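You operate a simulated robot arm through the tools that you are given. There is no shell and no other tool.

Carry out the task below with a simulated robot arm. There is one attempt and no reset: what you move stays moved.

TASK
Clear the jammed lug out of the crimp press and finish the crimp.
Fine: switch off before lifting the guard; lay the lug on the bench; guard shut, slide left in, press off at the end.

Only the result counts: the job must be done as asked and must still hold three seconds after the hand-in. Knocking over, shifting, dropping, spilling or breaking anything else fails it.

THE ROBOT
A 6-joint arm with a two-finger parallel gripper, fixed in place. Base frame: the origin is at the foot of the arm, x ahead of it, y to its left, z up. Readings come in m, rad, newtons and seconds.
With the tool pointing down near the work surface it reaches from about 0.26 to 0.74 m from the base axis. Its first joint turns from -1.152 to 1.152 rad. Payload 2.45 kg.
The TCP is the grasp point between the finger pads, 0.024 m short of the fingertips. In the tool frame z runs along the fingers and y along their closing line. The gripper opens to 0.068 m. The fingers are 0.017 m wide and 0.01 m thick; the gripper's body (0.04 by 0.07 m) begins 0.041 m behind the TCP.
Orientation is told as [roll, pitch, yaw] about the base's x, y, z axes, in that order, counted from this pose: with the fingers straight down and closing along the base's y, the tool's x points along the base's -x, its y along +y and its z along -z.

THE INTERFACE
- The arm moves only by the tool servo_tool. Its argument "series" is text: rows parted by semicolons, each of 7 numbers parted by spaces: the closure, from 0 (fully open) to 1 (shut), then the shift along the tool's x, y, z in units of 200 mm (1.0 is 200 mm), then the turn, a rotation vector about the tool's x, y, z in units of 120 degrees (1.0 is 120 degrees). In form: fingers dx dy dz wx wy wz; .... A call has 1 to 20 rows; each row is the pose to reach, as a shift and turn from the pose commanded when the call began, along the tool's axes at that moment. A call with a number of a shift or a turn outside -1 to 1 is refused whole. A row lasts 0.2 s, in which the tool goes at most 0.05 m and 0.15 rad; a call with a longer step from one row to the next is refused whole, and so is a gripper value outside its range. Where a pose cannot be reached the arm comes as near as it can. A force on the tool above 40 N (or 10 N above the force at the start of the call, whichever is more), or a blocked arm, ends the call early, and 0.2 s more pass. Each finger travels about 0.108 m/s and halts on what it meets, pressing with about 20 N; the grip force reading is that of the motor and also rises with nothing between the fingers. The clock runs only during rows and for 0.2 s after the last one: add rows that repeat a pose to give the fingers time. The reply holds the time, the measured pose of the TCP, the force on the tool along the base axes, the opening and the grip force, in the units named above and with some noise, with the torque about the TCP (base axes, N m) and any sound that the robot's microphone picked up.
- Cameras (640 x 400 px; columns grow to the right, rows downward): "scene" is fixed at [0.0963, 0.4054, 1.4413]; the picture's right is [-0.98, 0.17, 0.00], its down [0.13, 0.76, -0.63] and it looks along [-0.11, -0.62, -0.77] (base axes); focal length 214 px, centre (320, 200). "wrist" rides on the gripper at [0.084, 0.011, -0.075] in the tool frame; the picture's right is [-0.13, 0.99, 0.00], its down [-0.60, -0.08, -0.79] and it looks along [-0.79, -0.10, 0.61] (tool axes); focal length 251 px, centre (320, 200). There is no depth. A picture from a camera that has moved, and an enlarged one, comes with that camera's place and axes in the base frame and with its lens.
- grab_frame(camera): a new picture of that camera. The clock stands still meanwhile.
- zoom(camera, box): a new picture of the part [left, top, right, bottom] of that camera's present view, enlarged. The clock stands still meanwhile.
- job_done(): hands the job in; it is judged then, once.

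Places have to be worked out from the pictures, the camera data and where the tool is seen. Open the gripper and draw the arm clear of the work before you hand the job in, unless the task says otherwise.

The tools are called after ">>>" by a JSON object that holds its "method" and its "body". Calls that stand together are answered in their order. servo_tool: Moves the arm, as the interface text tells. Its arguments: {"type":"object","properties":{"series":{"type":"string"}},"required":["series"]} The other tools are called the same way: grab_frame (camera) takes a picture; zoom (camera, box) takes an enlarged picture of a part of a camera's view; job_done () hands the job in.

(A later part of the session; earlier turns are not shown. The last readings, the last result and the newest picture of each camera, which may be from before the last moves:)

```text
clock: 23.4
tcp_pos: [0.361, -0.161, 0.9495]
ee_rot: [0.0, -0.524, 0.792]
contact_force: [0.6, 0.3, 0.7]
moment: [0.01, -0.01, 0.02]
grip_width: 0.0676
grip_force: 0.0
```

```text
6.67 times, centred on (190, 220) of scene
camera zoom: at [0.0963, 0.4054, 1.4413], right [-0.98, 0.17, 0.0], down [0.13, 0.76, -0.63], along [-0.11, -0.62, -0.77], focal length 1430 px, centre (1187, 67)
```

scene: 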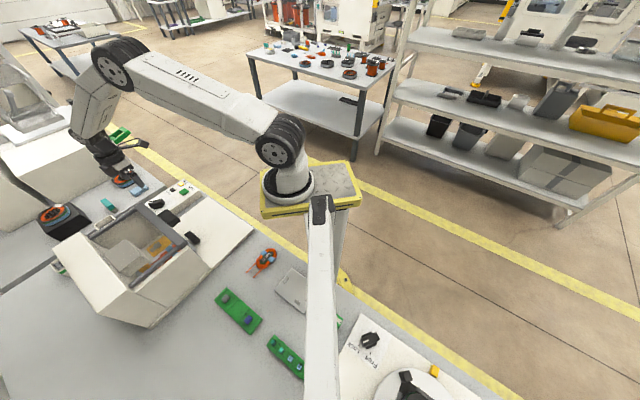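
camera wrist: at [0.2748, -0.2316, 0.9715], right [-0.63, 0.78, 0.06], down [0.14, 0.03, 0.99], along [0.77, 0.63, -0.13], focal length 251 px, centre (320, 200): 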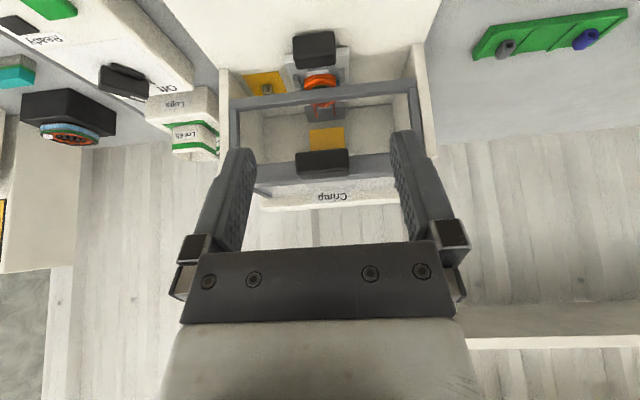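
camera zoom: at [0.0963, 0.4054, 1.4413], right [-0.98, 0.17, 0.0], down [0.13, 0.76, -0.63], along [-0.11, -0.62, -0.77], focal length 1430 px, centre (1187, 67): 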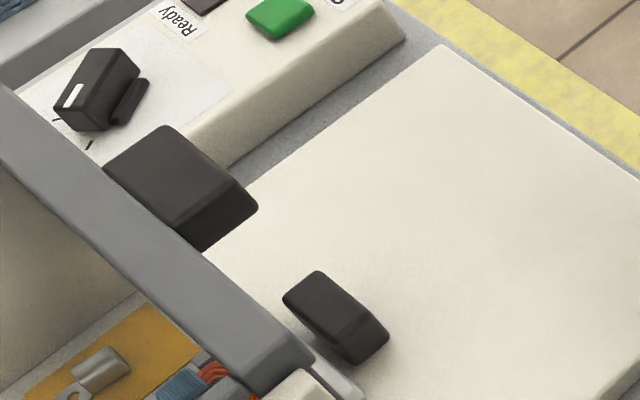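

Triangulation gives the guard handle as a ~58×30×30 mm block centred near (0.4915,-0.046,0.888), with the hinge axis ~0.17 m behind it at z≈0.89. I'll go vertical above the handle with fingers closing across its width, and check alignment.

>>> {"method": "servo_tool", "body": {"series": "0 -0.1 -0.01 -0.1 0 0.05 0; 0 -0.3 -0.02 0 0 0.1 0; 0 -0.5 -0.035 0.08 0 0.15 0; 0 -0.69 -0.05 0.15 0 0.2 0; 0 -0.877 -0.061 0.217 0 0.25 0; 0 -0.877 -0.061 0.217 0 0.25 0"}}

>>> {"method": "grab_frame", "body": {"camera": "wrist"}}

>>> {"method": "zoom", "body": {"camera": "wrist", "box": [220, 20, 420, 200]}}

>>> {"method": "zoom", "body": {"camera": "scene", "box": [120, 160, 240, 260]}}

```text
clock: 24.8
tcp_pos: [0.4919, -0.0463, 0.9968]
ee_rot: [0.0, 0.003, 0.794]
contact_force: [0.6, -0.1, 1.3]
moment: [-0.01, 0.05, 0.0]
grip_width: 0.0679
grip_force: 0.1
```

```text
taken
camera wrist: at [0.4253, -0.098, 1.0721], right [-0.62, 0.79, 0.0], down [0.48, 0.38, 0.79], along [0.62, 0.49, -0.61], focal length 251 px, centre (320, 200)
```

wrist: 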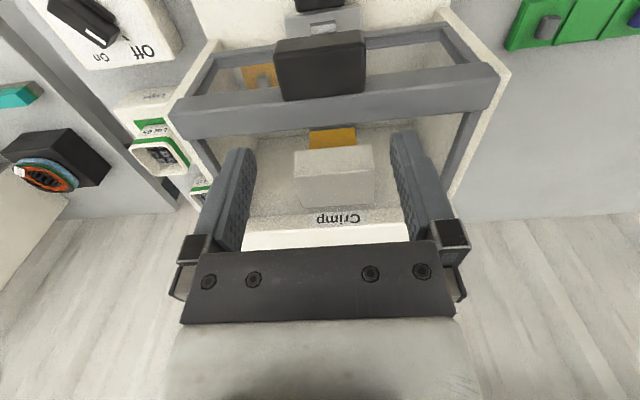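

```text
2.22 times, centred on (320, 110) of wrist
camera zoom: at [0.4253, -0.098, 1.0721], right [-0.62, 0.79, 0.0], down [0.48, 0.38, 0.79], along [0.62, 0.49, -0.61], focal length 559 px, centre (320, 400)
```

zoom: 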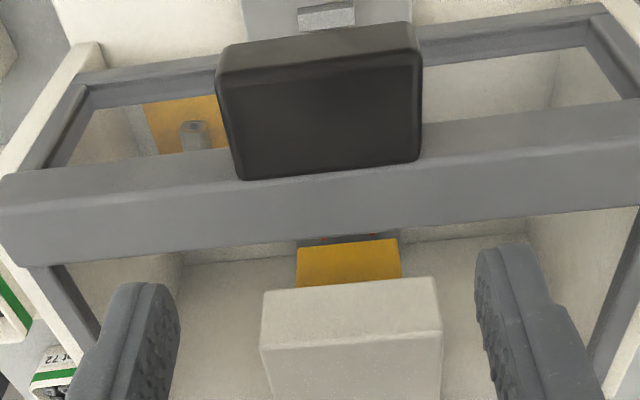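

```text
4.00 times, centred on (180, 210) of scene
camera zoom: at [0.0963, 0.4054, 1.4413], right [-0.98, 0.17, 0.0], down [0.13, 0.76, -0.63], along [-0.11, -0.62, -0.77], focal length 858 px, centre (880, 160)
```

zoom: 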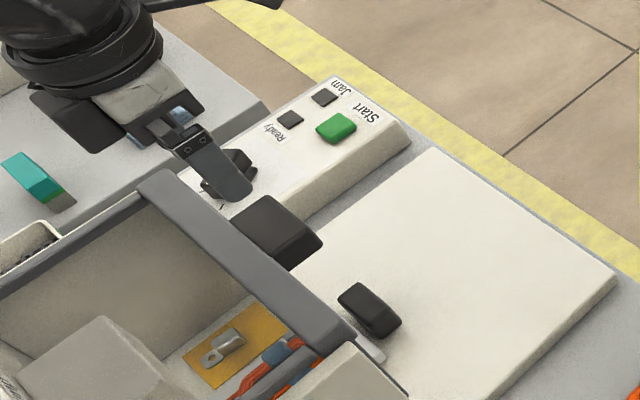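

Alignment looks good (handle centre within ~2 mm of the tool axis). I'll descend with the fingers either side of the handle.

>>> {"method": "servo_tool", "body": {"series": "0 0.009 0.009 0.15 0 0 0; 0 0.009 0.009 0.3 0 0 0; 0 0.009 0.009 0.38 0 0 0; 0 0.009 0.009 0.43 0 0 0; 0 0.009 0.009 0.474 0 0 0; 0 0.009 0.009 0.474 0 0 0"}}

>>> {"method": "grab_frame", "body": {"camera": "wrist"}}

>>> {"method": "zoom", "body": {"camera": "scene", "box": [120, 160, 240, 260]}}

```text
clock: 26.2
tcp_pos: [0.4902, -0.0458, 0.9036]
ee_rot: [-0.001, 0.002, 0.794]
contact_force: [-0.1, -0.1, 0.4]
moment: [0.01, -0.01, 0.0]
grip_width: 0.0682
grip_force: 0.0
```

```text
taken
camera wrist: at [0.4231, -0.0978, 0.9783], right [-0.62, 0.79, 0.0], down [0.48, 0.37, 0.79], along [0.63, 0.49, -0.61], focal length 251 px, centre (320, 200)
```

wrist: 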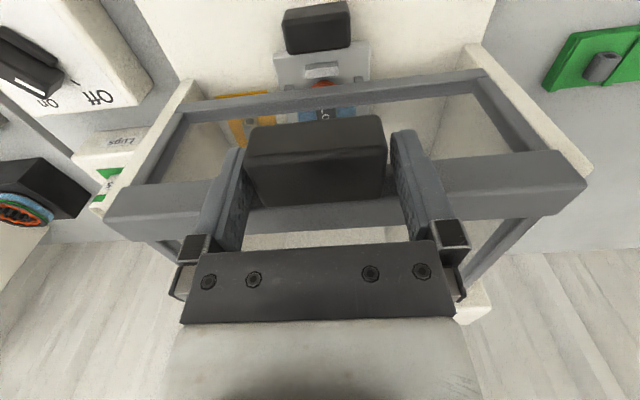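

```text
4.00 times, centred on (180, 210) of scene
camera zoom: at [0.0963, 0.4054, 1.4413], right [-0.98, 0.17, 0.0], down [0.13, 0.76, -0.63], along [-0.11, -0.62, -0.77], focal length 858 px, centre (880, 160)
```

zoom: 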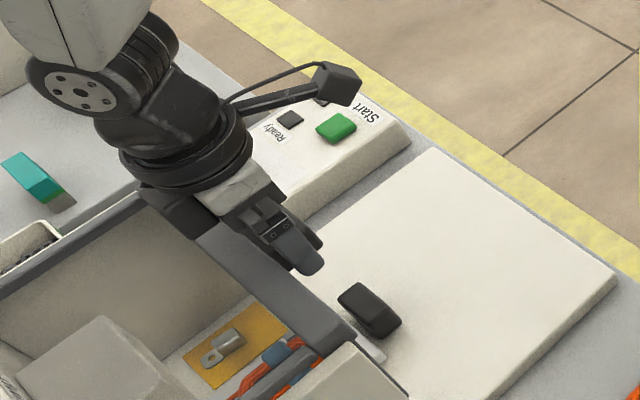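

The handle sits between the fingers without contact. Now I close on it.

>>> {"method": "servo_tool", "body": {"series": "0.3 0 0 0 0 0 0; 1 0 0 0 0 0 0; 1 0 0 0 0 0 0; 1 0 0 0 0 0 0"}}

```text
clock: 27.2
tcp_pos: [0.4918, -0.047, 0.9044]
ee_rot: [-0.001, -0.002, 0.791]
contact_force: [8.3, -11.0, -6.9]
moment: [-0.85, 0.19, -0.56]
grip_width: 0.0599
grip_force: 44.8
```

Gripped (width 0.060). I'll begin swinging the guard up on a 0.171 m arc about its rear hinge, in small steps while watching forces.

>>> {"method": "servo_tool", "body": {"series": "1 -0.0033 0 -0.0745 0 0 0; 1 -0.013 0 -0.1485 0 0 0; 1 -0.0291 0 -0.2213 0 0 0; 1 -0.0516 0 -0.2924 0 0 0; 1 -0.0516 0 -0.2924 0 0 0"}}

>>> {"method": "grab_frame", "body": {"camera": "wrist"}}

>>> {"method": "zoom", "body": {"camera": "scene", "box": [60, 130, 260, 330]}}

```text
clock: 28.4
tcp_pos: [0.4973, -0.0398, 0.9627]
ee_rot: [0.0, -0.001, 0.792]
contact_force: [4.2, -25.0, -6.7]
moment: [-0.94, 1.05, -0.67]
grip_width: 0.06
grip_force: 45.0
```

```text
taken
camera wrist: at [0.4306, -0.0913, 1.0367], right [-0.62, 0.79, 0.0], down [0.48, 0.37, 0.79], along [0.63, 0.49, -0.61], focal length 251 px, centre (320, 200)
```

wrist: 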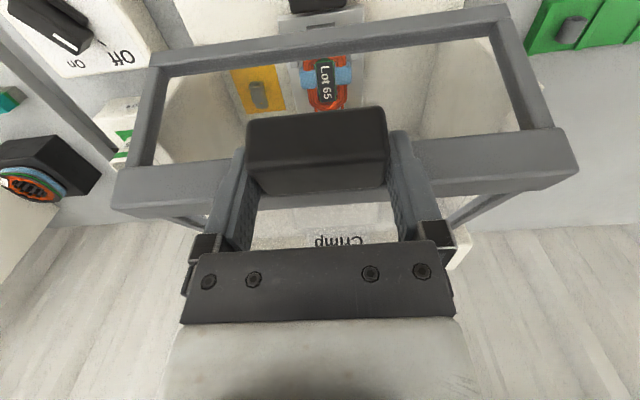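

```text
2.00 times, centred on (160, 230) of scene
camera zoom: at [0.0965, 0.4047, 1.4415], right [-0.98, 0.17, 0.0], down [0.13, 0.76, -0.63], along [-0.11, -0.62, -0.77], focal length 429 px, centre (640, 140)
```

zoom: 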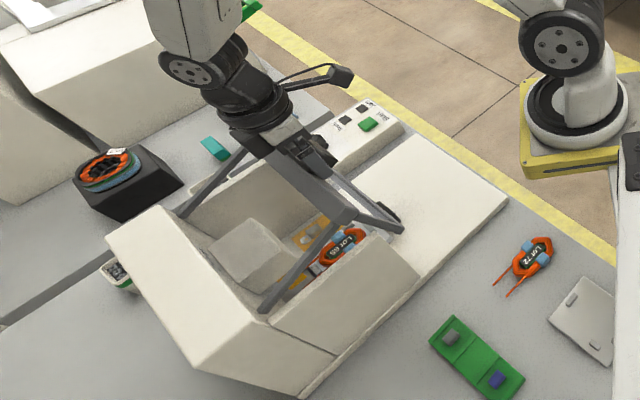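

The guard is lifting on its hinge; forces suggest a slightly larger radius (~0.18 m) and a ~1.5 mm sideways offset. I'll correct for that and continue to ~45°.

>>> {"method": "servo_tool", "body": {"series": "1 0.003 -0.0075 0 0 0 0; 1 -0.033 -0.0075 -0.088 0 0 0; 1 -0.069 -0.0075 -0.1575 0 0 0; 1 -0.1115 -0.0075 -0.2235 0 0 0; 1 -0.159 -0.0075 -0.286 0 0 0; 1 -0.159 -0.0075 -0.286 0 0 0"}}

>>> {"method": "zoom", "body": {"camera": "scene", "box": [60, 130, 260, 330]}}

```text
clock: 29.8
tcp_pos: [0.5217, -0.016, 1.0197]
ee_rot: [0.0, 0.001, 0.791]
contact_force: [4.8, -9.9, -11.2]
moment: [-1.09, 0.84, -0.66]
grip_width: 0.06
grip_force: 45.0
```

```text
2.00 times, centred on (160, 230) of scene
camera zoom: at [0.0966, 0.4051, 1.4413], right [-0.98, 0.17, 0.0], down [0.13, 0.76, -0.63], along [-0.11, -0.62, -0.77], focal length 429 px, centre (640, 140)
```

zoom: 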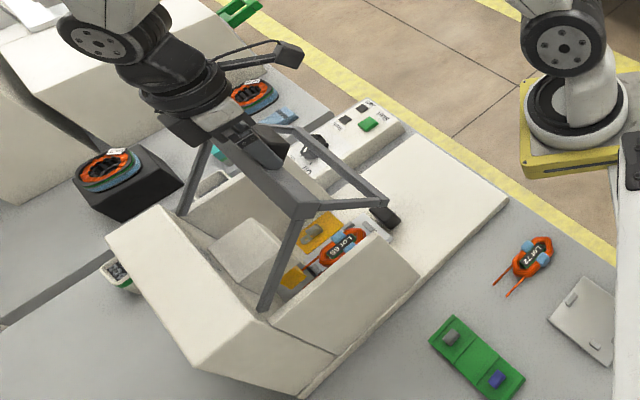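

Forces are modest (about 11 N tangential). Continuing to ~70°.

>>> {"method": "servo_tool", "body": {"series": "1 -0.0485 -0.004 -0.0475 0 0 0; 1 -0.1055 -0.004 -0.0995 0 0 0; 1 -0.167 -0.004 -0.1465 0 0 0; 1 -0.232 -0.004 -0.188 0 0 0; 1 -0.3005 -0.004 -0.2235 0 0 0; 1 -0.372 -0.004 -0.253 0 0 0; 1 -0.372 -0.004 -0.253 0 0 0"}}

>>> {"method": "zoom", "body": {"camera": "scene", "box": [60, 130, 260, 330]}}

>>> {"method": "grab_frame", "body": {"camera": "wrist"}}

```text
clock: 31.4
tcp_pos: [0.5726, 0.0353, 1.0706]
ee_rot: [-0.002, -0.001, 0.791]
contact_force: [-1.0, -12.3, -7.2]
moment: [-1.18, 0.86, -0.23]
grip_width: 0.0597
grip_force: 45.1
```

```text
2.00 times, centred on (160, 230) of scene
camera zoom: at [0.0964, 0.405, 1.4414], right [-0.98, 0.17, 0.0], down [0.13, 0.76, -0.63], along [-0.11, -0.62, -0.77], focal length 429 px, centre (640, 140)
```

zoom: 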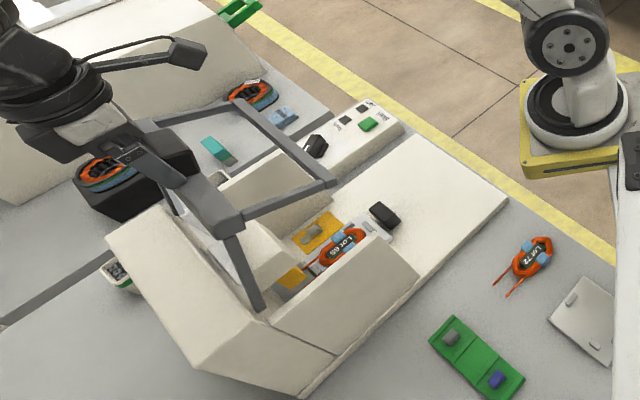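

```text
taken
camera wrist: at [0.5056, -0.0162, 1.1458], right [-0.62, 0.79, 0.0], down [0.48, 0.38, 0.79], along [0.63, 0.49, -0.61], focal length 251 px, centre (320, 200)
```

wrist: 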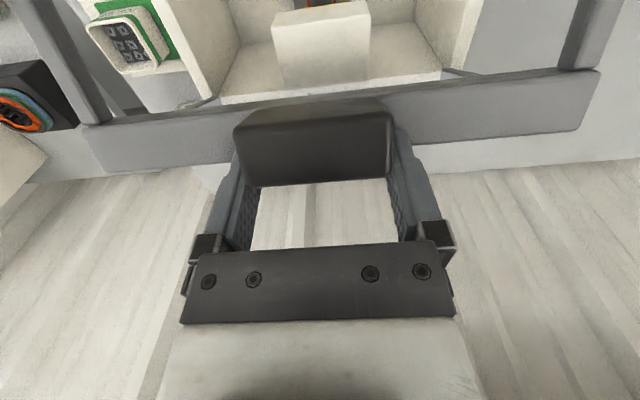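

Still smooth at ~70°. Continuing to ~92°, watching for an end stop.

>>> {"method": "servo_tool", "body": {"series": "1 -0.0735 0 -0.0235 0 0 0; 1 -0.149 0 -0.04 0 0 0; 1 -0.2255 0 -0.05 0 0 0; 1 -0.3025 0 -0.0535 0 0 0; 1 -0.333 0 -0.053 0 0 0; 1 -0.333 0 -0.053 0 0 0"}}

>>> {"method": "zoom", "body": {"camera": "scene", "box": [60, 130, 260, 330]}}

```text
clock: 32.8
tcp_pos: [0.6196, 0.0811, 1.0815]
ee_rot: [-0.001, -0.001, 0.793]
contact_force: [2.4, -15.6, 8.0]
moment: [-0.56, 1.43, 0.09]
grip_width: 0.0598
grip_force: 44.6
```

```text
2.00 times, centred on (160, 230) of scene
camera zoom: at [0.0963, 0.4049, 1.4414], right [-0.98, 0.17, 0.0], down [0.13, 0.76, -0.63], along [-0.11, -0.62, -0.77], focal length 429 px, centre (640, 140)
```

zoom: 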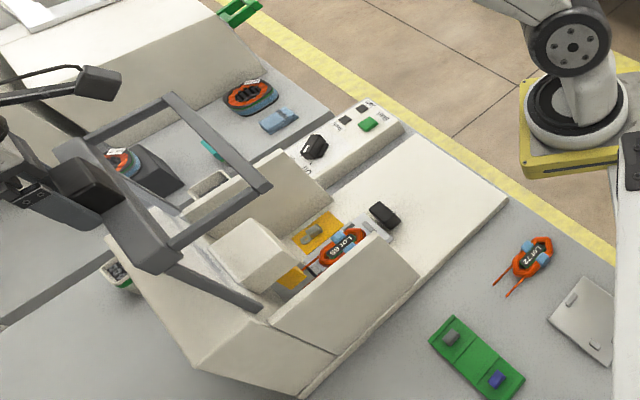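

At ~92° with ~10 N of resistance (friction-like). I'll go on to ~107° so its weight won't swing it shut, unless a stop shows up.

>>> {"method": "servo_tool", "body": {"series": "1 -0.04 0 0 0 0 0; 1 -0.077 0 0 0 0 0; 1 -0.115 0 0.005 0 0 0; 1 -0.153 0 0.0125 0 0 0; 1 -0.19 0 0.02 0 0 0; 1 -0.19 0 0.02 0 0 0"}}

>>> {"method": "zoom", "body": {"camera": "scene", "box": [60, 130, 260, 330]}}

```text
clock: 34.2
tcp_pos: [0.6472, 0.1121, 1.0781]
ee_rot: [-0.001, -0.006, 0.792]
contact_force: [-0.7, 1.3, -0.4]
moment: [-0.01, 0.06, 0.01]
grip_width: 0.0001
grip_force: 23.4
```

```text
2.00 times, centred on (160, 230) of scene
camera zoom: at [0.0962, 0.4054, 1.4413], right [-0.98, 0.17, 0.0], down [0.13, 0.76, -0.63], along [-0.11, -0.62, -0.77], focal length 429 px, centre (640, 140)
```

zoom: 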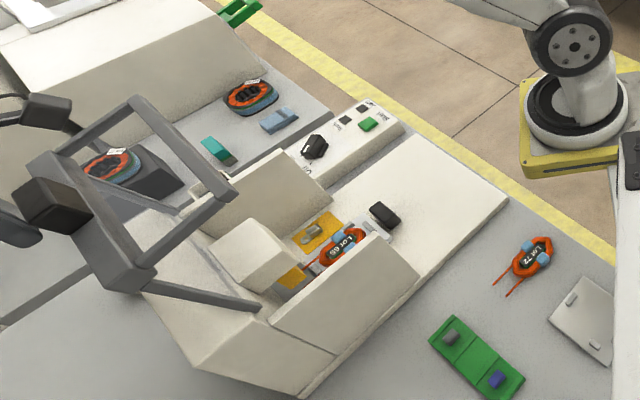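

The fingers slipped off at the end (now fully closed) and the guard is resting open at roughly 100°. I'll check where the handle is relative to the fingers before withdrawing.

>>> {"method": "grab_frame", "body": {"camera": "wrist"}}

>>> {"method": "zoom", "body": {"camera": "scene", "box": [50, 160, 150, 260]}}

```text
taken
camera wrist: at [0.5804, 0.0609, 1.1532], right [-0.62, 0.79, 0.0], down [0.48, 0.37, 0.8], along [0.63, 0.49, -0.61], focal length 251 px, centre (320, 200)
```

wrist: 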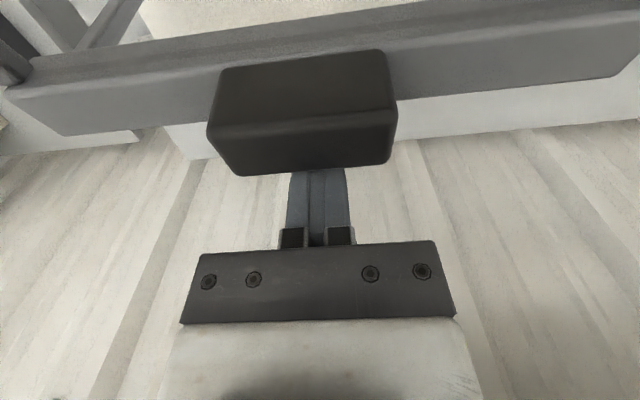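

```text
4.00 times, centred on (100, 210) of scene
camera zoom: at [0.0962, 0.4054, 1.4413], right [-0.98, 0.17, 0.0], down [0.13, 0.76, -0.63], along [-0.11, -0.62, -0.77], focal length 858 px, centre (1200, 160)
```

zoom: 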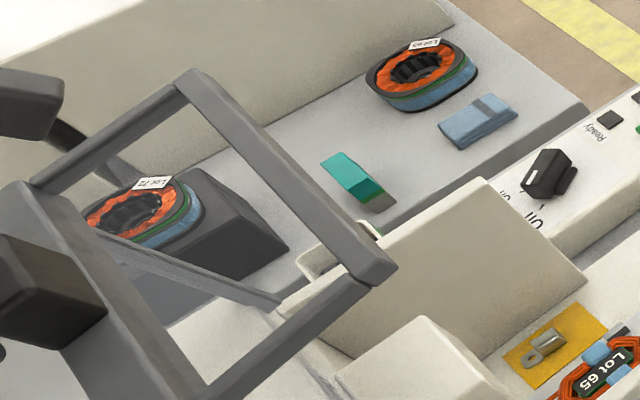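

The fingers are just behind the handle (on its far side) and nothing is above them, so I'll lift straight up and then check the guard stays open.

>>> {"method": "servo_tool", "body": {"series": "1 -0.03 0 -0.05 0 0 0; 1 -0.04 0 -0.2 0 0 0; 1 -0.04 0 -0.4 0 0 0; 1 -0.04 0 -0.6 0 0 0; 0.5 -0.04 0 -0.6 0 0 0"}}

>>> {"method": "grab_frame", "body": {"camera": "scene"}}

>>> {"method": "grab_frame", "body": {"camera": "wrist"}}

```text
clock: 35.4
tcp_pos: [0.6511, 0.1155, 1.1968]
ee_rot: [0.0, 0.001, 0.792]
contact_force: [0.7, 0.4, -0.1]
moment: [-0.03, -0.03, -0.04]
grip_width: 0.0341
grip_force: 0.0
```

```text
taken
```

scene: 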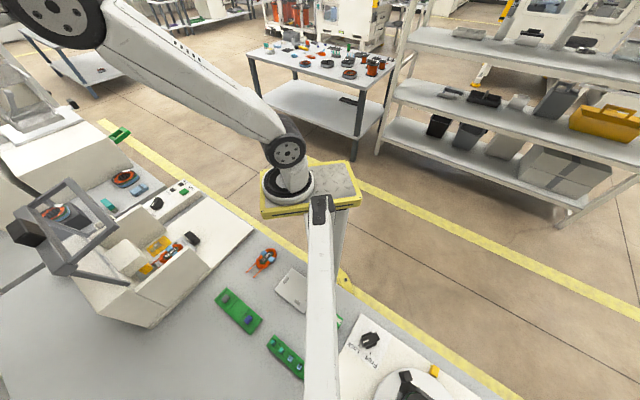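

```text
taken
camera wrist: at [0.5851, 0.0631, 1.2722], right [-0.62, 0.79, 0.0], down [0.48, 0.38, 0.79], along [0.62, 0.49, -0.61], focal length 251 px, centre (320, 200)
```

wrist: 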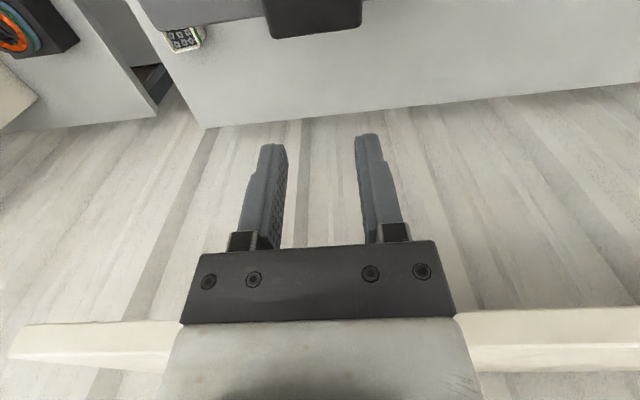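

The guard stays open on its own. Now I'll fly back over it toward the operator side and look into the press at the lug.

>>> {"method": "servo_tool", "body": {"series": "0.5 0.2 -0.07 0 0 0 0; 0.5 0.4 -0.14 0 0 0 0; 0.5 0.6 -0.21 0 0 0 0; 0.5 0.8 -0.29 0 0 0 0; 0.5 1.0 -0.36 0 0 0 0; 0.5 1.0 -0.36 0.15 0 0 0"}}

>>> {"method": "servo_tool", "body": {"series": "0.5 0.1 -0.03 0.2 0 0 0; 0.5 0.213 -0.07 0.4 0 0 0; 0.5 0.213 -0.07 0.6 0 0 0; 0.5 0.213 -0.07 0.8 0 0 0; 0.5 0.213 -0.07 1.0 0 0 0; 0.5 0.213 -0.07 1.0 0 0 0"}}

>>> {"method": "grab_frame", "body": {"camera": "wrist"}}

>>> {"method": "zoom", "body": {"camera": "wrist", "box": [240, 60, 400, 180]}}

>>> {"method": "grab_frame", "body": {"camera": "scene"}}

```text
clock: 36.8
tcp_pos: [0.5634, -0.0788, 1.1702]
ee_rot: [-0.001, -0.001, 0.792]
contact_force: [0.5, 0.5, -1.1]
moment: [0.01, -0.01, 0.04]
grip_width: 0.0339
grip_force: 0.1
```

```text
clock: 38.2
tcp_pos: [0.5422, -0.1159, 0.9687]
ee_rot: [0.0, -0.001, 0.794]
contact_force: [0.1, -0.5, -0.3]
moment: [-0.01, -0.05, -0.02]
grip_width: 0.0341
grip_force: 0.0
```

```text
taken
camera wrist: at [0.4751, -0.1679, 1.0442], right [-0.62, 0.79, 0.0], down [0.48, 0.38, 0.79], along [0.63, 0.49, -0.61], focal length 251 px, centre (320, 200)
```

wrist: 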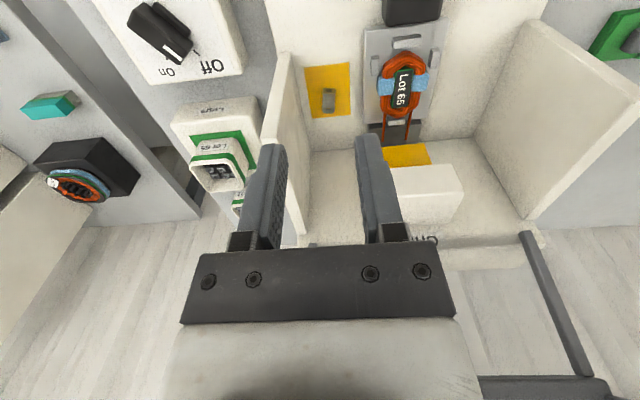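

```text
3.33 times, centred on (320, 120) of wrist
camera zoom: at [0.4751, -0.1679, 1.0442], right [-0.62, 0.79, 0.0], down [0.48, 0.38, 0.79], along [0.63, 0.49, -0.61], focal length 838 px, centre (320, 467)
```

zoom: 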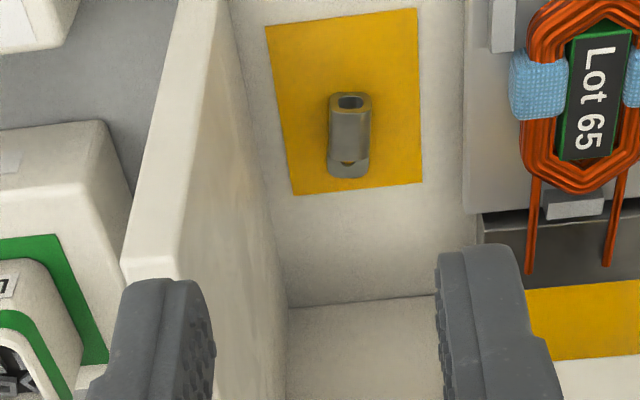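

```text
taken
```

scene: 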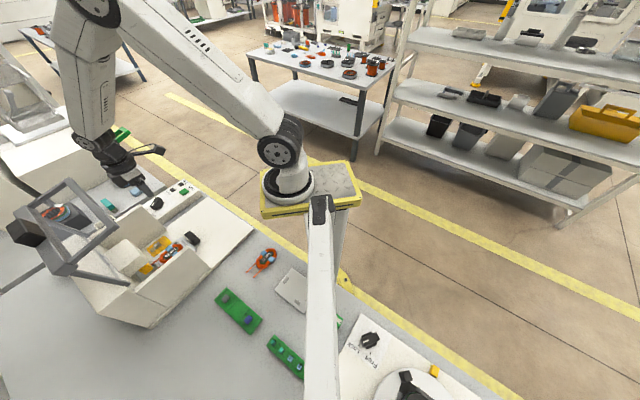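

The lug's barrel (~16 mm wide) is centred near (0.611,-0.0475) with its axis at ~37°, and the press left wall is only ~38 mm from it. I'll use a slightly forward-pitched (15°) and 5° leaning tool so the gripper body clears both the wall and the raised guard, starting 0.2 m back along the approach line.

>>> {"method": "servo_tool", "body": {"series": "0.5 -0.07 0.03 0.05 0 -0.0417 0; 0.5 -0.14 0.06 0.1 0 -0.0833 0; 0.5 -0.199 0.0933 0.1435 0 -0.125 0; 0.5 -0.199 0.0933 0.1435 0 -0.125 0"}}

>>> {"method": "servo_tool", "body": {"series": "0.5 0 0 0 0.0417 0 0.033; 0.5 0 0 0 0.0417 0 0.033"}}

>>> {"method": "grab_frame", "body": {"camera": "wrist"}}

>>> {"method": "zoom", "body": {"camera": "wrist", "box": [240, 80, 400, 200]}}

>>> {"method": "zoom", "body": {"camera": "scene", "box": [60, 130, 260, 330]}}

```text
clock: 39.2
tcp_pos: [0.5577, -0.0752, 0.9398]
ee_rot: [0.0, -0.262, 0.793]
contact_force: [0.0, 0.7, -0.2]
moment: [-0.01, 0.0, 0.0]
grip_width: 0.0344
grip_force: 0.0
```

```text
clock: 39.8
tcp_pos: [0.5576, -0.075, 0.94]
ee_rot: [-0.071, -0.263, 0.72]
contact_force: [0.1, 0.4, 0.5]
moment: [0.01, 0.0, 0.02]
grip_width: 0.0343
grip_force: 0.0
```

```text
taken
camera wrist: at [0.4709, -0.1286, 0.9889], right [-0.55, 0.84, -0.03], down [0.3, 0.23, 0.93], along [0.78, 0.5, -0.37], focal length 251 px, centre (320, 200)
```

wrist: 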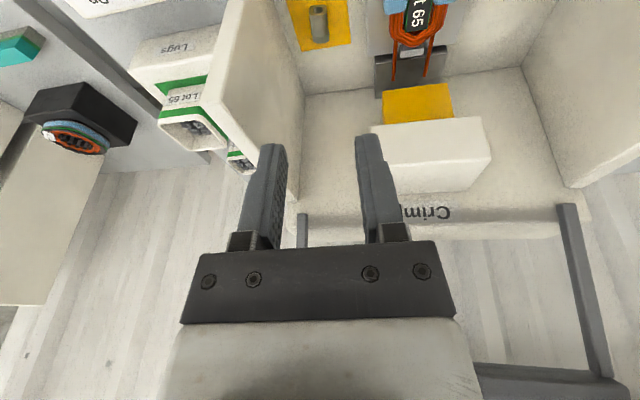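

```text
3.33 times, centred on (320, 140) of wrist
camera zoom: at [0.4709, -0.1286, 0.9889], right [-0.55, 0.84, -0.03], down [0.3, 0.23, 0.93], along [0.78, 0.5, -0.37], focal length 838 px, centre (320, 400)
```

zoom: 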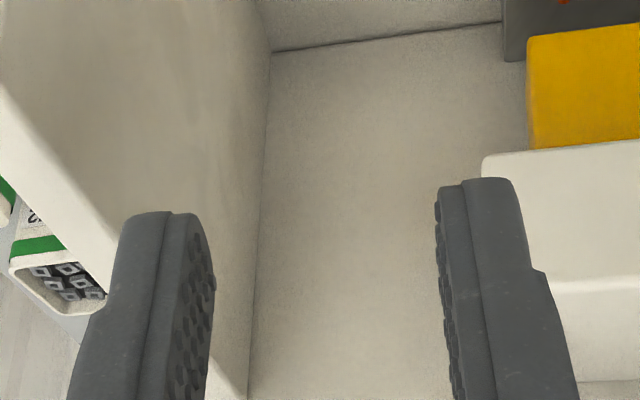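

```text
2.00 times, centred on (160, 230) of scene
camera zoom: at [0.0963, 0.4054, 1.4413], right [-0.98, 0.17, 0.0], down [0.13, 0.76, -0.63], along [-0.11, -0.62, -0.77], focal length 429 px, centre (640, 140)
```

zoom: 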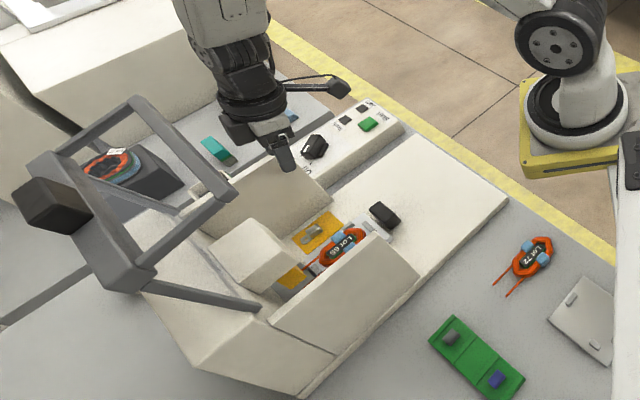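

The lug sits right on the tool's axis. I'll descend 0.15 m along the tool axis and re-check.

>>> {"method": "servo_tool", "body": {"series": "0.5 0 0 0.2 0 0 0; 0.5 0 0 0.4 0 0 0; 0.5 0 0 0.6 0 0 0; 0.5 0 0 0.75 0 0 0; 0.5 0 0 0.75 0 0 0"}}

>>> {"method": "grab_frame", "body": {"camera": "wrist"}}

>>> {"method": "zoom", "body": {"camera": "wrist", "box": [240, 60, 400, 180]}}

>>> {"method": "zoom", "body": {"camera": "scene", "box": [90, 180, 230, 290]}}

```text
clock: 41.0
tcp_pos: [0.5943, -0.0563, 0.7888]
ee_rot: [-0.07, -0.264, 0.722]
contact_force: [0.0, 1.4, -1.3]
moment: [-0.01, -0.01, -0.04]
grip_width: 0.0341
grip_force: 0.0
```

```text
taken
camera wrist: at [0.5081, -0.1101, 0.8386], right [-0.55, 0.84, -0.03], down [0.3, 0.23, 0.93], along [0.78, 0.5, -0.37], focal length 251 px, centre (320, 200)
```

wrist: 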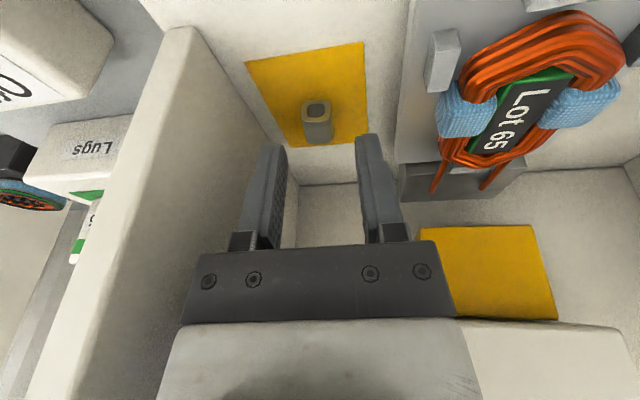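

```text
3.33 times, centred on (320, 120) of wrist
camera zoom: at [0.5081, -0.1101, 0.8386], right [-0.55, 0.84, -0.03], down [0.3, 0.23, 0.93], along [0.78, 0.5, -0.37], focal length 838 px, centre (320, 467)
```

zoom: 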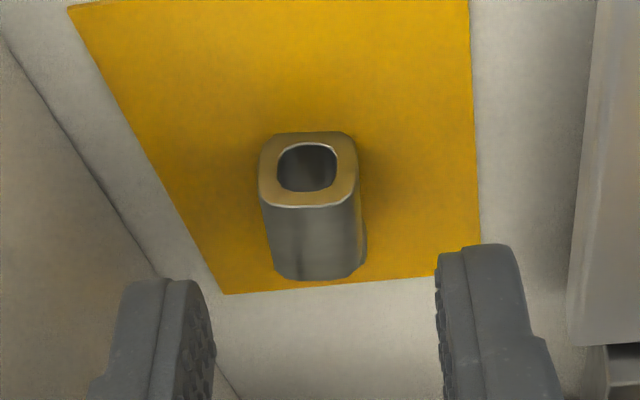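

```text
3.64 times, centred on (160, 235) of scene
camera zoom: at [0.0963, 0.4054, 1.4413], right [-0.98, 0.17, 0.0], down [0.13, 0.76, -0.63], along [-0.11, -0.62, -0.77], focal length 780 px, centre (902, 73)
```

zoom: 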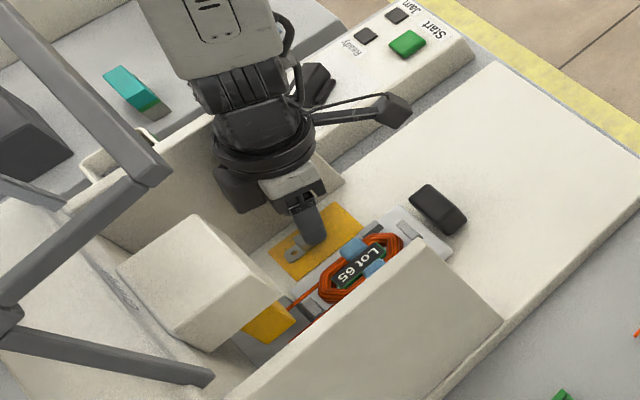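

The parallax between the two views places the barrel top on-axis ~40 mm below the TCP (z≈0.75), higher than first thought. I'll descend ~20 mm first and look again.

>>> {"method": "servo_tool", "body": {"series": "0.5 0 -0.004 0.05 0 0 0; 0.5 0 -0.004 0.1 0 0 0; 0.5 0 -0.004 0.1 0 0 0"}}

>>> {"method": "zoom", "body": {"camera": "wrist", "box": [240, 80, 400, 200]}}

>>> {"method": "zoom", "body": {"camera": "scene", "box": [130, 210, 200, 270]}}

```text
clock: 41.8
tcp_pos: [0.5998, -0.0563, 0.7716]
ee_rot: [-0.066, -0.263, 0.72]
contact_force: [-0.4, -1.1, -0.2]
moment: [0.03, 0.02, 0.0]
grip_width: 0.034
grip_force: 0.1
```

```text
3.33 times, centred on (320, 140) of wrist
camera zoom: at [0.5137, -0.1097, 0.8212], right [-0.55, 0.84, -0.03], down [0.3, 0.23, 0.93], along [0.78, 0.5, -0.37], focal length 838 px, centre (320, 400)
```

zoom: 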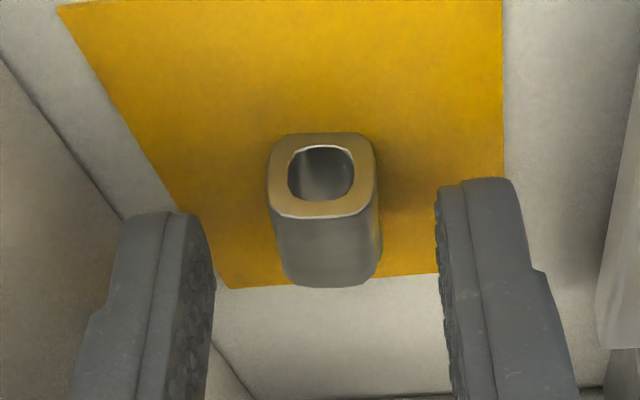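

```text
6.67 times, centred on (165, 240) of scene
camera zoom: at [0.0963, 0.4054, 1.4413], right [-0.98, 0.17, 0.0], down [0.13, 0.76, -0.63], along [-0.11, -0.62, -0.77], focal length 1430 px, centre (1353, -67)
```

zoom: 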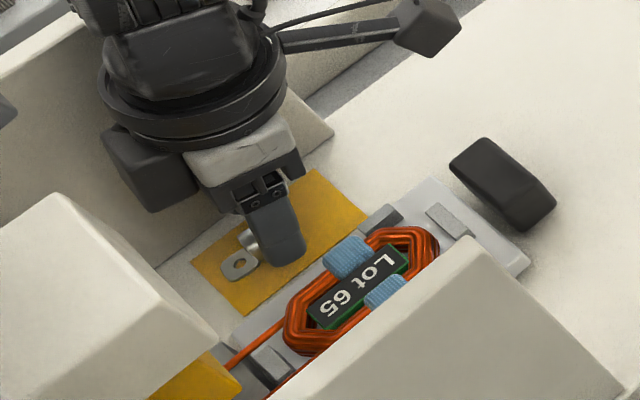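

The fingertips are now ~5 mm below the barrel's top, one on each side. A further 6 mm down, then close.

>>> {"method": "servo_tool", "body": {"series": "0.5 0 0 0.02 0 0 0; 0.5 0 0 0.03 0 0 0; 0.5 0 0 0.03 0 0 0"}}

>>> {"method": "zoom", "body": {"camera": "wrist", "box": [240, 80, 400, 200]}}

```text
clock: 42.6
tcp_pos: [0.6005, -0.0546, 0.7683]
ee_rot: [-0.07, -0.263, 0.721]
contact_force: [-0.3, 0.5, 0.4]
moment: [-0.01, 0.0, -0.02]
grip_width: 0.0338
grip_force: 0.2
```

```text
3.33 times, centred on (320, 140) of wrist
camera zoom: at [0.5145, -0.1089, 0.8175], right [-0.55, 0.84, -0.03], down [0.3, 0.23, 0.93], along [0.78, 0.5, -0.37], focal length 838 px, centre (320, 400)
```

zoom: 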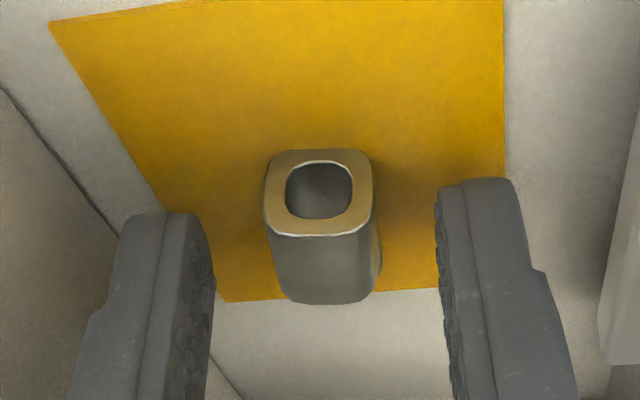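

The barrel is between the tips at the same depth (width ratio checks out at ~16 mm). Closing the gripper on it.

>>> {"method": "servo_tool", "body": {"series": "0.6 0 0 0.008 0 0 0; 0.8 0 0 0.008 0 0 0; 1 0 0 0.008 0 0 0; 1 0 0 0.008 0 0 0; 1 0 0 0.008 0 0 0"}}

>>> {"method": "zoom", "body": {"camera": "wrist", "box": [240, 80, 400, 200]}}

```text
clock: 43.8
tcp_pos: [0.6004, -0.0551, 0.7674]
ee_rot: [-0.071, -0.263, 0.719]
contact_force: [-0.2, -0.8, 3.5]
moment: [0.1, -0.02, 0.01]
grip_width: 0.0148
grip_force: 19.9
```

```text
3.33 times, centred on (320, 140) of wrist
camera zoom: at [0.515, -0.1091, 0.8159], right [-0.55, 0.84, -0.03], down [0.3, 0.23, 0.93], along [0.78, 0.5, -0.37], focal length 838 px, centre (320, 400)
```

zoom: 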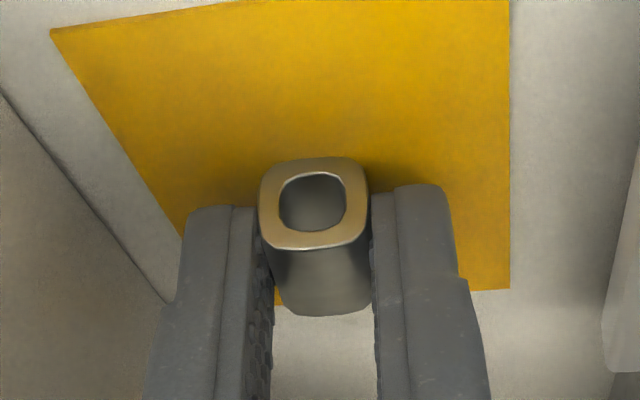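

Gripped (width 14.8 mm). I'll back out along the approach axis a little and verify the lug comes along.

>>> {"method": "servo_tool", "body": {"series": "1 0 0 -0.05 0 0 0; 1 0 0 -0.1 0 0 0; 1 0 0 -0.2 0 0 0; 1 0 0 -0.2 0 0 0"}}

>>> {"method": "zoom", "body": {"camera": "wrist", "box": [240, 80, 400, 200]}}

>>> {"method": "zoom", "body": {"camera": "scene", "box": [110, 190, 210, 270]}}

```text
clock: 44.8
tcp_pos: [0.5901, -0.0608, 0.8069]
ee_rot: [-0.067, -0.265, 0.72]
contact_force: [-0.4, 0.8, 0.3]
moment: [0.01, -0.02, 0.0]
grip_width: 0.0143
grip_force: 19.5
```

```text
3.33 times, centred on (320, 140) of wrist
camera zoom: at [0.5037, -0.1139, 0.856], right [-0.55, 0.84, -0.03], down [0.3, 0.23, 0.93], along [0.78, 0.5, -0.37], focal length 838 px, centre (320, 400)
```

zoom: 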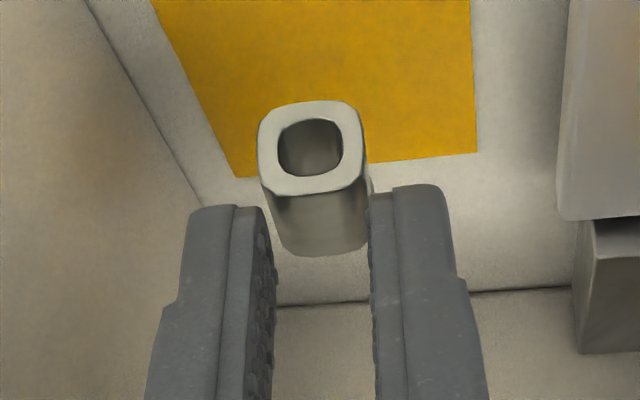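

```text
5.00 times, centred on (160, 230) of scene
camera zoom: at [0.0963, 0.4054, 1.4413], right [-0.98, 0.17, 0.0], down [0.13, 0.76, -0.63], along [-0.11, -0.62, -0.77], focal length 1072 px, centre (1120, 50)
```

zoom: 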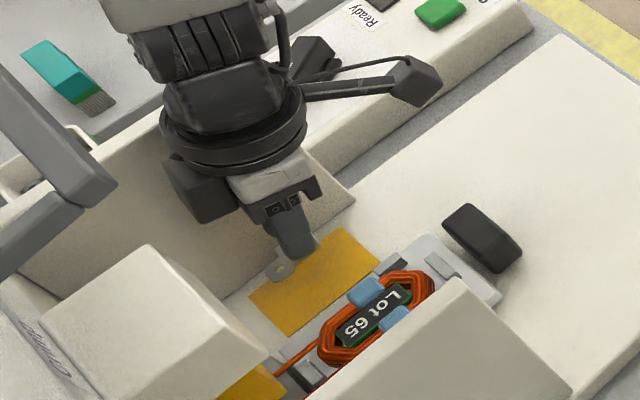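

The lug came free and is lifted, though it seems to have slid toward the fingertips. Let me look closer before deciding whether to re-grip.

>>> {"method": "zoom", "body": {"camera": "wrist", "box": [285, 100, 355, 160]}}

>>> {"method": "zoom", "body": {"camera": "scene", "box": [145, 225, 195, 265]}}

```text
6.67 times, centred on (320, 130) of wrist
camera zoom: at [0.5037, -0.1139, 0.856], right [-0.55, 0.84, -0.03], down [0.3, 0.23, 0.93], along [0.78, 0.5, -0.37], focal length 1676 px, centre (320, 667)
```

zoom: 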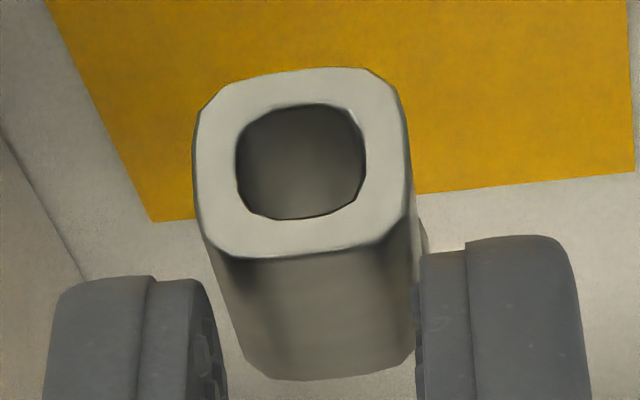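

```text
10.00 times, centred on (170, 245) of scene
camera zoom: at [0.0963, 0.4054, 1.4413], right [-0.98, 0.17, 0.0], down [0.13, 0.76, -0.63], along [-0.11, -0.62, -0.77], focal length 2145 px, centre (1820, -250)
```

zoom: 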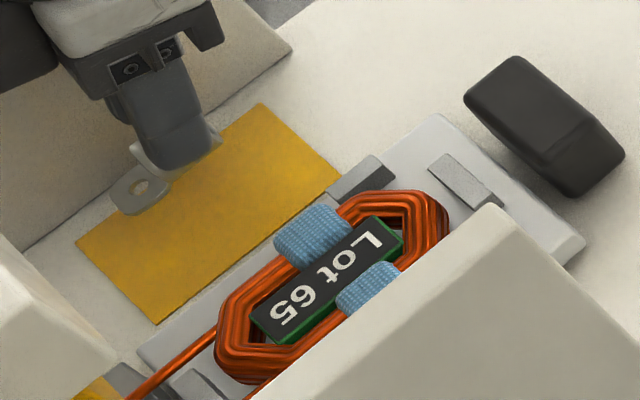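

The lug slid ~12 mm when it broke free, so it's now held only by the tips. I'll set it gently back onto the pad, and re-grip deeper before carrying it.

>>> {"method": "servo_tool", "body": {"series": "1 0 0 0.05 0 0 0; 1 0 0 0.1 0 0 0; 1 0 0 0.125 0 0 0; 1 0 0 0.125 0 0 0"}}

>>> {"method": "zoom", "body": {"camera": "wrist", "box": [240, 80, 400, 200]}}

>>> {"method": "zoom", "body": {"camera": "scene", "box": [145, 225, 195, 265]}}

```text
clock: 45.8
tcp_pos: [0.5983, -0.0583, 0.78]
ee_rot: [-0.069, -0.263, 0.72]
contact_force: [0.0, -0.3, -0.1]
moment: [0.03, 0.03, -0.01]
grip_width: 0.0147
grip_force: 20.4
```

```text
3.33 times, centred on (320, 140) of wrist
camera zoom: at [0.5116, -0.1114, 0.8305], right [-0.55, 0.84, -0.03], down [0.3, 0.23, 0.93], along [0.78, 0.5, -0.37], focal length 838 px, centre (320, 400)
```

zoom: 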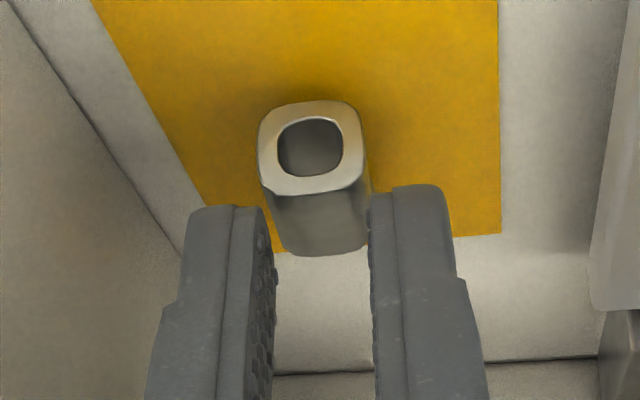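

```text
10.00 times, centred on (170, 245) of scene
camera zoom: at [0.0963, 0.4054, 1.4413], right [-0.98, 0.17, 0.0], down [0.13, 0.76, -0.63], along [-0.11, -0.62, -0.77], focal length 2145 px, centre (1820, -250)
```

zoom: 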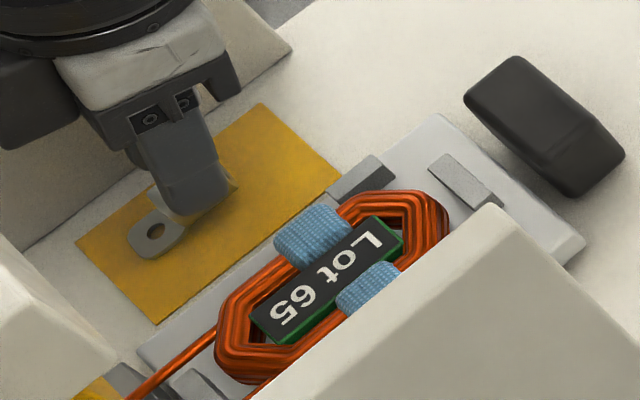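

No slip while lowering. Continuing in small steps until the lug touches the pad.

>>> {"method": "servo_tool", "body": {"series": "1 0 0 0.01 0 0 0; 1 0 0 0.018 0 0 0; 1 0 0 0.018 0 0 0"}}

>>> {"method": "zoom", "body": {"camera": "wrist", "box": [240, 80, 400, 200]}}

```text
clock: 46.6
tcp_pos: [0.6015, -0.0575, 0.7794]
ee_rot: [-0.072, -0.265, 0.72]
contact_force: [-0.9, -2.7, 11.3]
moment: [0.22, -0.23, -0.03]
grip_width: 0.0147
grip_force: 20.1
```

```text
3.33 times, centred on (320, 140) of wrist
camera zoom: at [0.5135, -0.1108, 0.8276], right [-0.55, 0.84, -0.03], down [0.29, 0.23, 0.93], along [0.78, 0.5, -0.37], focal length 838 px, centre (320, 400)
```

zoom: 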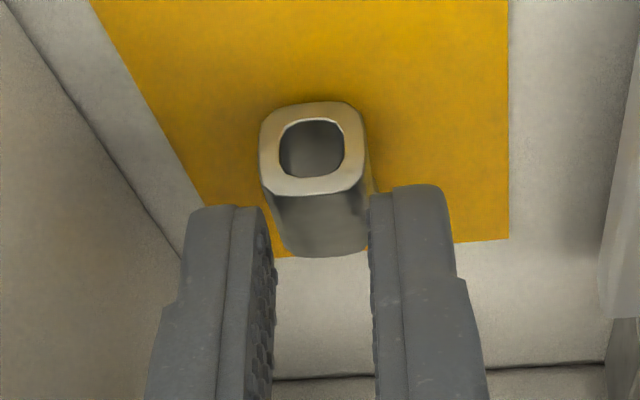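

Contact with the pad (11 N). Opening a little, lowering 10 mm, and re-closing for a deeper grip.

>>> {"method": "servo_tool", "body": {"series": "0.55 0 0 0 0 0 0; 0.55 0 0 0 0 0 0; 0.55 0 0 0.025 0 0 0; 0.55 0 0 0.042 0 0 0; 0.55 0 0 0.042 0 0 0"}}

>>> {"method": "zoom", "body": {"camera": "wrist", "box": [240, 80, 400, 200]}}

```text
clock: 47.8
tcp_pos: [0.6013, -0.0552, 0.7704]
ee_rot: [-0.069, -0.263, 0.721]
contact_force: [0.1, 0.6, -0.1]
moment: [0.04, -0.02, 0.02]
grip_width: 0.0304
grip_force: 0.1
```

```text
3.33 times, centred on (320, 140) of wrist
camera zoom: at [0.5152, -0.1088, 0.8195], right [-0.55, 0.84, -0.03], down [0.3, 0.23, 0.93], along [0.78, 0.5, -0.37], focal length 838 px, centre (320, 400)
```

zoom: 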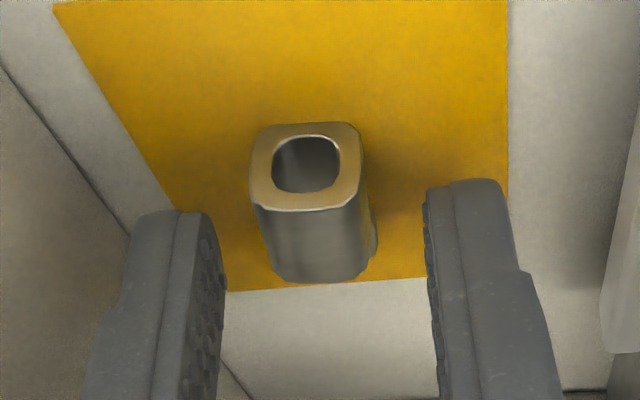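

The lug settled on the pad. Lowering ~4 mm more and closing.

>>> {"method": "servo_tool", "body": {"series": "0.55 0 0 0.01 0 0 0; 0.55 0 0 0.02 0 0 0; 0.55 0 0 0.02 0 0 0"}}

>>> {"method": "servo_tool", "body": {"series": "0.8 0 0 0 0 0 0; 1 0 0 0 0 0 0; 1 0 0 0 0 0 0; 1 0 0 0 0 0 0"}}

>>> {"method": "servo_tool", "body": {"series": "1 0 0 -0.03 0 0 0; 1 0 0 -0.07 0 0 0; 1 0 0 -0.12 0 0 0; 1 0 0 -0.2 0 0 0; 1 0 0 -0.2 0 0 0"}}

>>> {"method": "zoom", "body": {"camera": "wrist", "box": [240, 80, 400, 200]}}

>>> {"method": "zoom", "body": {"camera": "scene", "box": [145, 225, 195, 265]}}

```text
clock: 48.6
tcp_pos: [0.6025, -0.0554, 0.7663]
ee_rot: [-0.069, -0.262, 0.72]
contact_force: [-0.1, 0.0, 0.0]
moment: [-0.04, 0.02, 0.0]
grip_width: 0.0307
grip_force: 0.1
```

```text
clock: 49.6
tcp_pos: [0.6014, -0.055, 0.7661]
ee_rot: [-0.07, -0.264, 0.721]
contact_force: [0.7, 0.0, 2.2]
moment: [-0.03, 0.01, 0.03]
grip_width: 0.015
grip_force: 19.9
```

```text
clock: 50.8
tcp_pos: [0.5925, -0.0596, 0.8068]
ee_rot: [-0.066, -0.263, 0.723]
contact_force: [0.0, 0.3, 0.2]
moment: [-0.03, 0.0, -0.01]
grip_width: 0.0149
grip_force: 20.3
```

```text
3.33 times, centred on (320, 140) of wrist
camera zoom: at [0.506, -0.1125, 0.8554], right [-0.55, 0.84, -0.03], down [0.3, 0.23, 0.93], along [0.78, 0.5, -0.37], focal length 838 px, centre (320, 400)
```

zoom: 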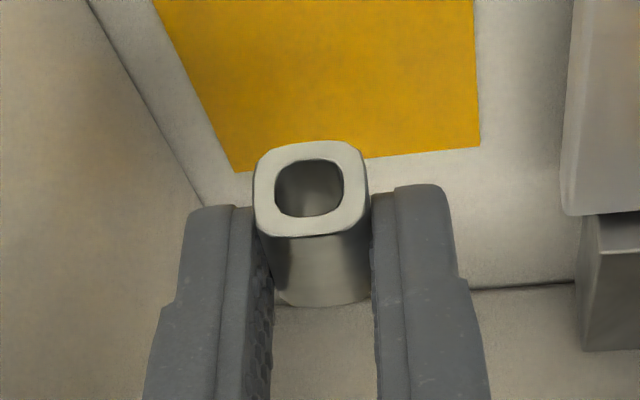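

```text
10.00 times, centred on (170, 245) of scene
camera zoom: at [0.0963, 0.4054, 1.4413], right [-0.98, 0.17, 0.0], down [0.13, 0.76, -0.63], along [-0.11, -0.62, -0.77], focal length 2145 px, centre (1820, -250)
```

zoom: 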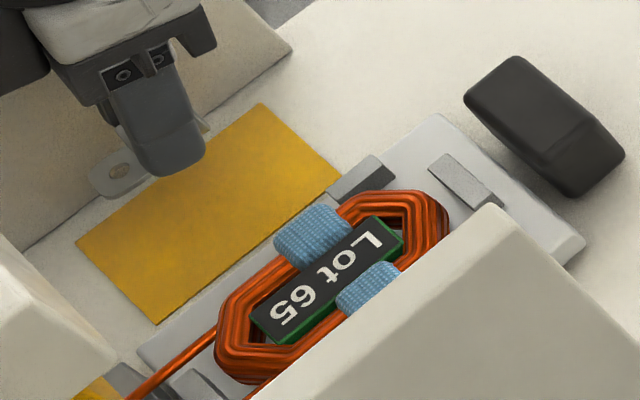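

Now the lug is held deep in the grip (top flush, 14.9 mm). I'll pull it out along the approach axis up to z≈1.0.

>>> {"method": "servo_tool", "body": {"series": "1 0 0 -0.15 0 0 0; 1 0 0 -0.3 0 0 0; 1 0 0 -0.45 0 0 0; 1 0 0 -0.6 0 0 0; 1 0 0 -0.75 0 0 0; 1 0 0 -0.9 0 0 0; 1 0 0 -1.0 0 0 0; 1 0 0 -1.0 0 0 0"}}

>>> {"method": "grab_frame", "body": {"camera": "wrist"}}

>>> {"method": "grab_frame", "body": {"camera": "scene"}}

```text
clock: 52.6
tcp_pos: [0.5448, -0.0852, 0.996]
ee_rot: [-0.068, -0.262, 0.721]
contact_force: [0.0, -0.3, -0.3]
moment: [0.0, -0.01, 0.0]
grip_width: 0.0148
grip_force: 20.2
```

```text
taken
camera wrist: at [0.4579, -0.1384, 1.0449], right [-0.55, 0.84, -0.03], down [0.3, 0.23, 0.93], along [0.78, 0.5, -0.38], focal length 251 px, centre (320, 200)
```

wrist: 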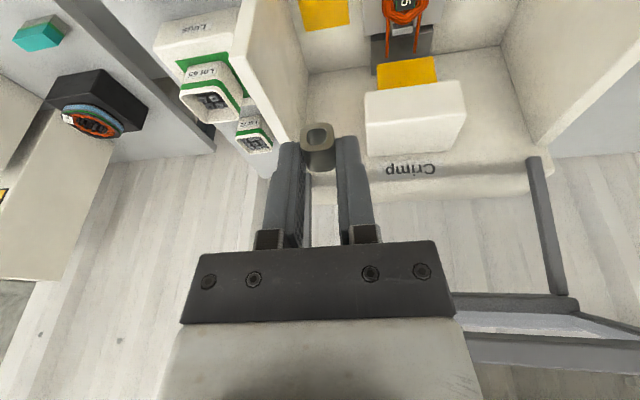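

```text
taken
```

scene: 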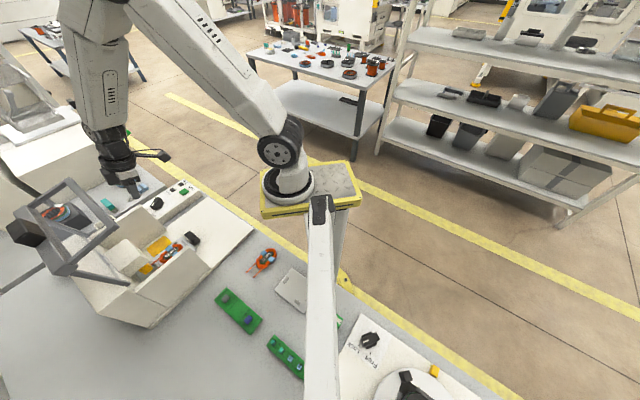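

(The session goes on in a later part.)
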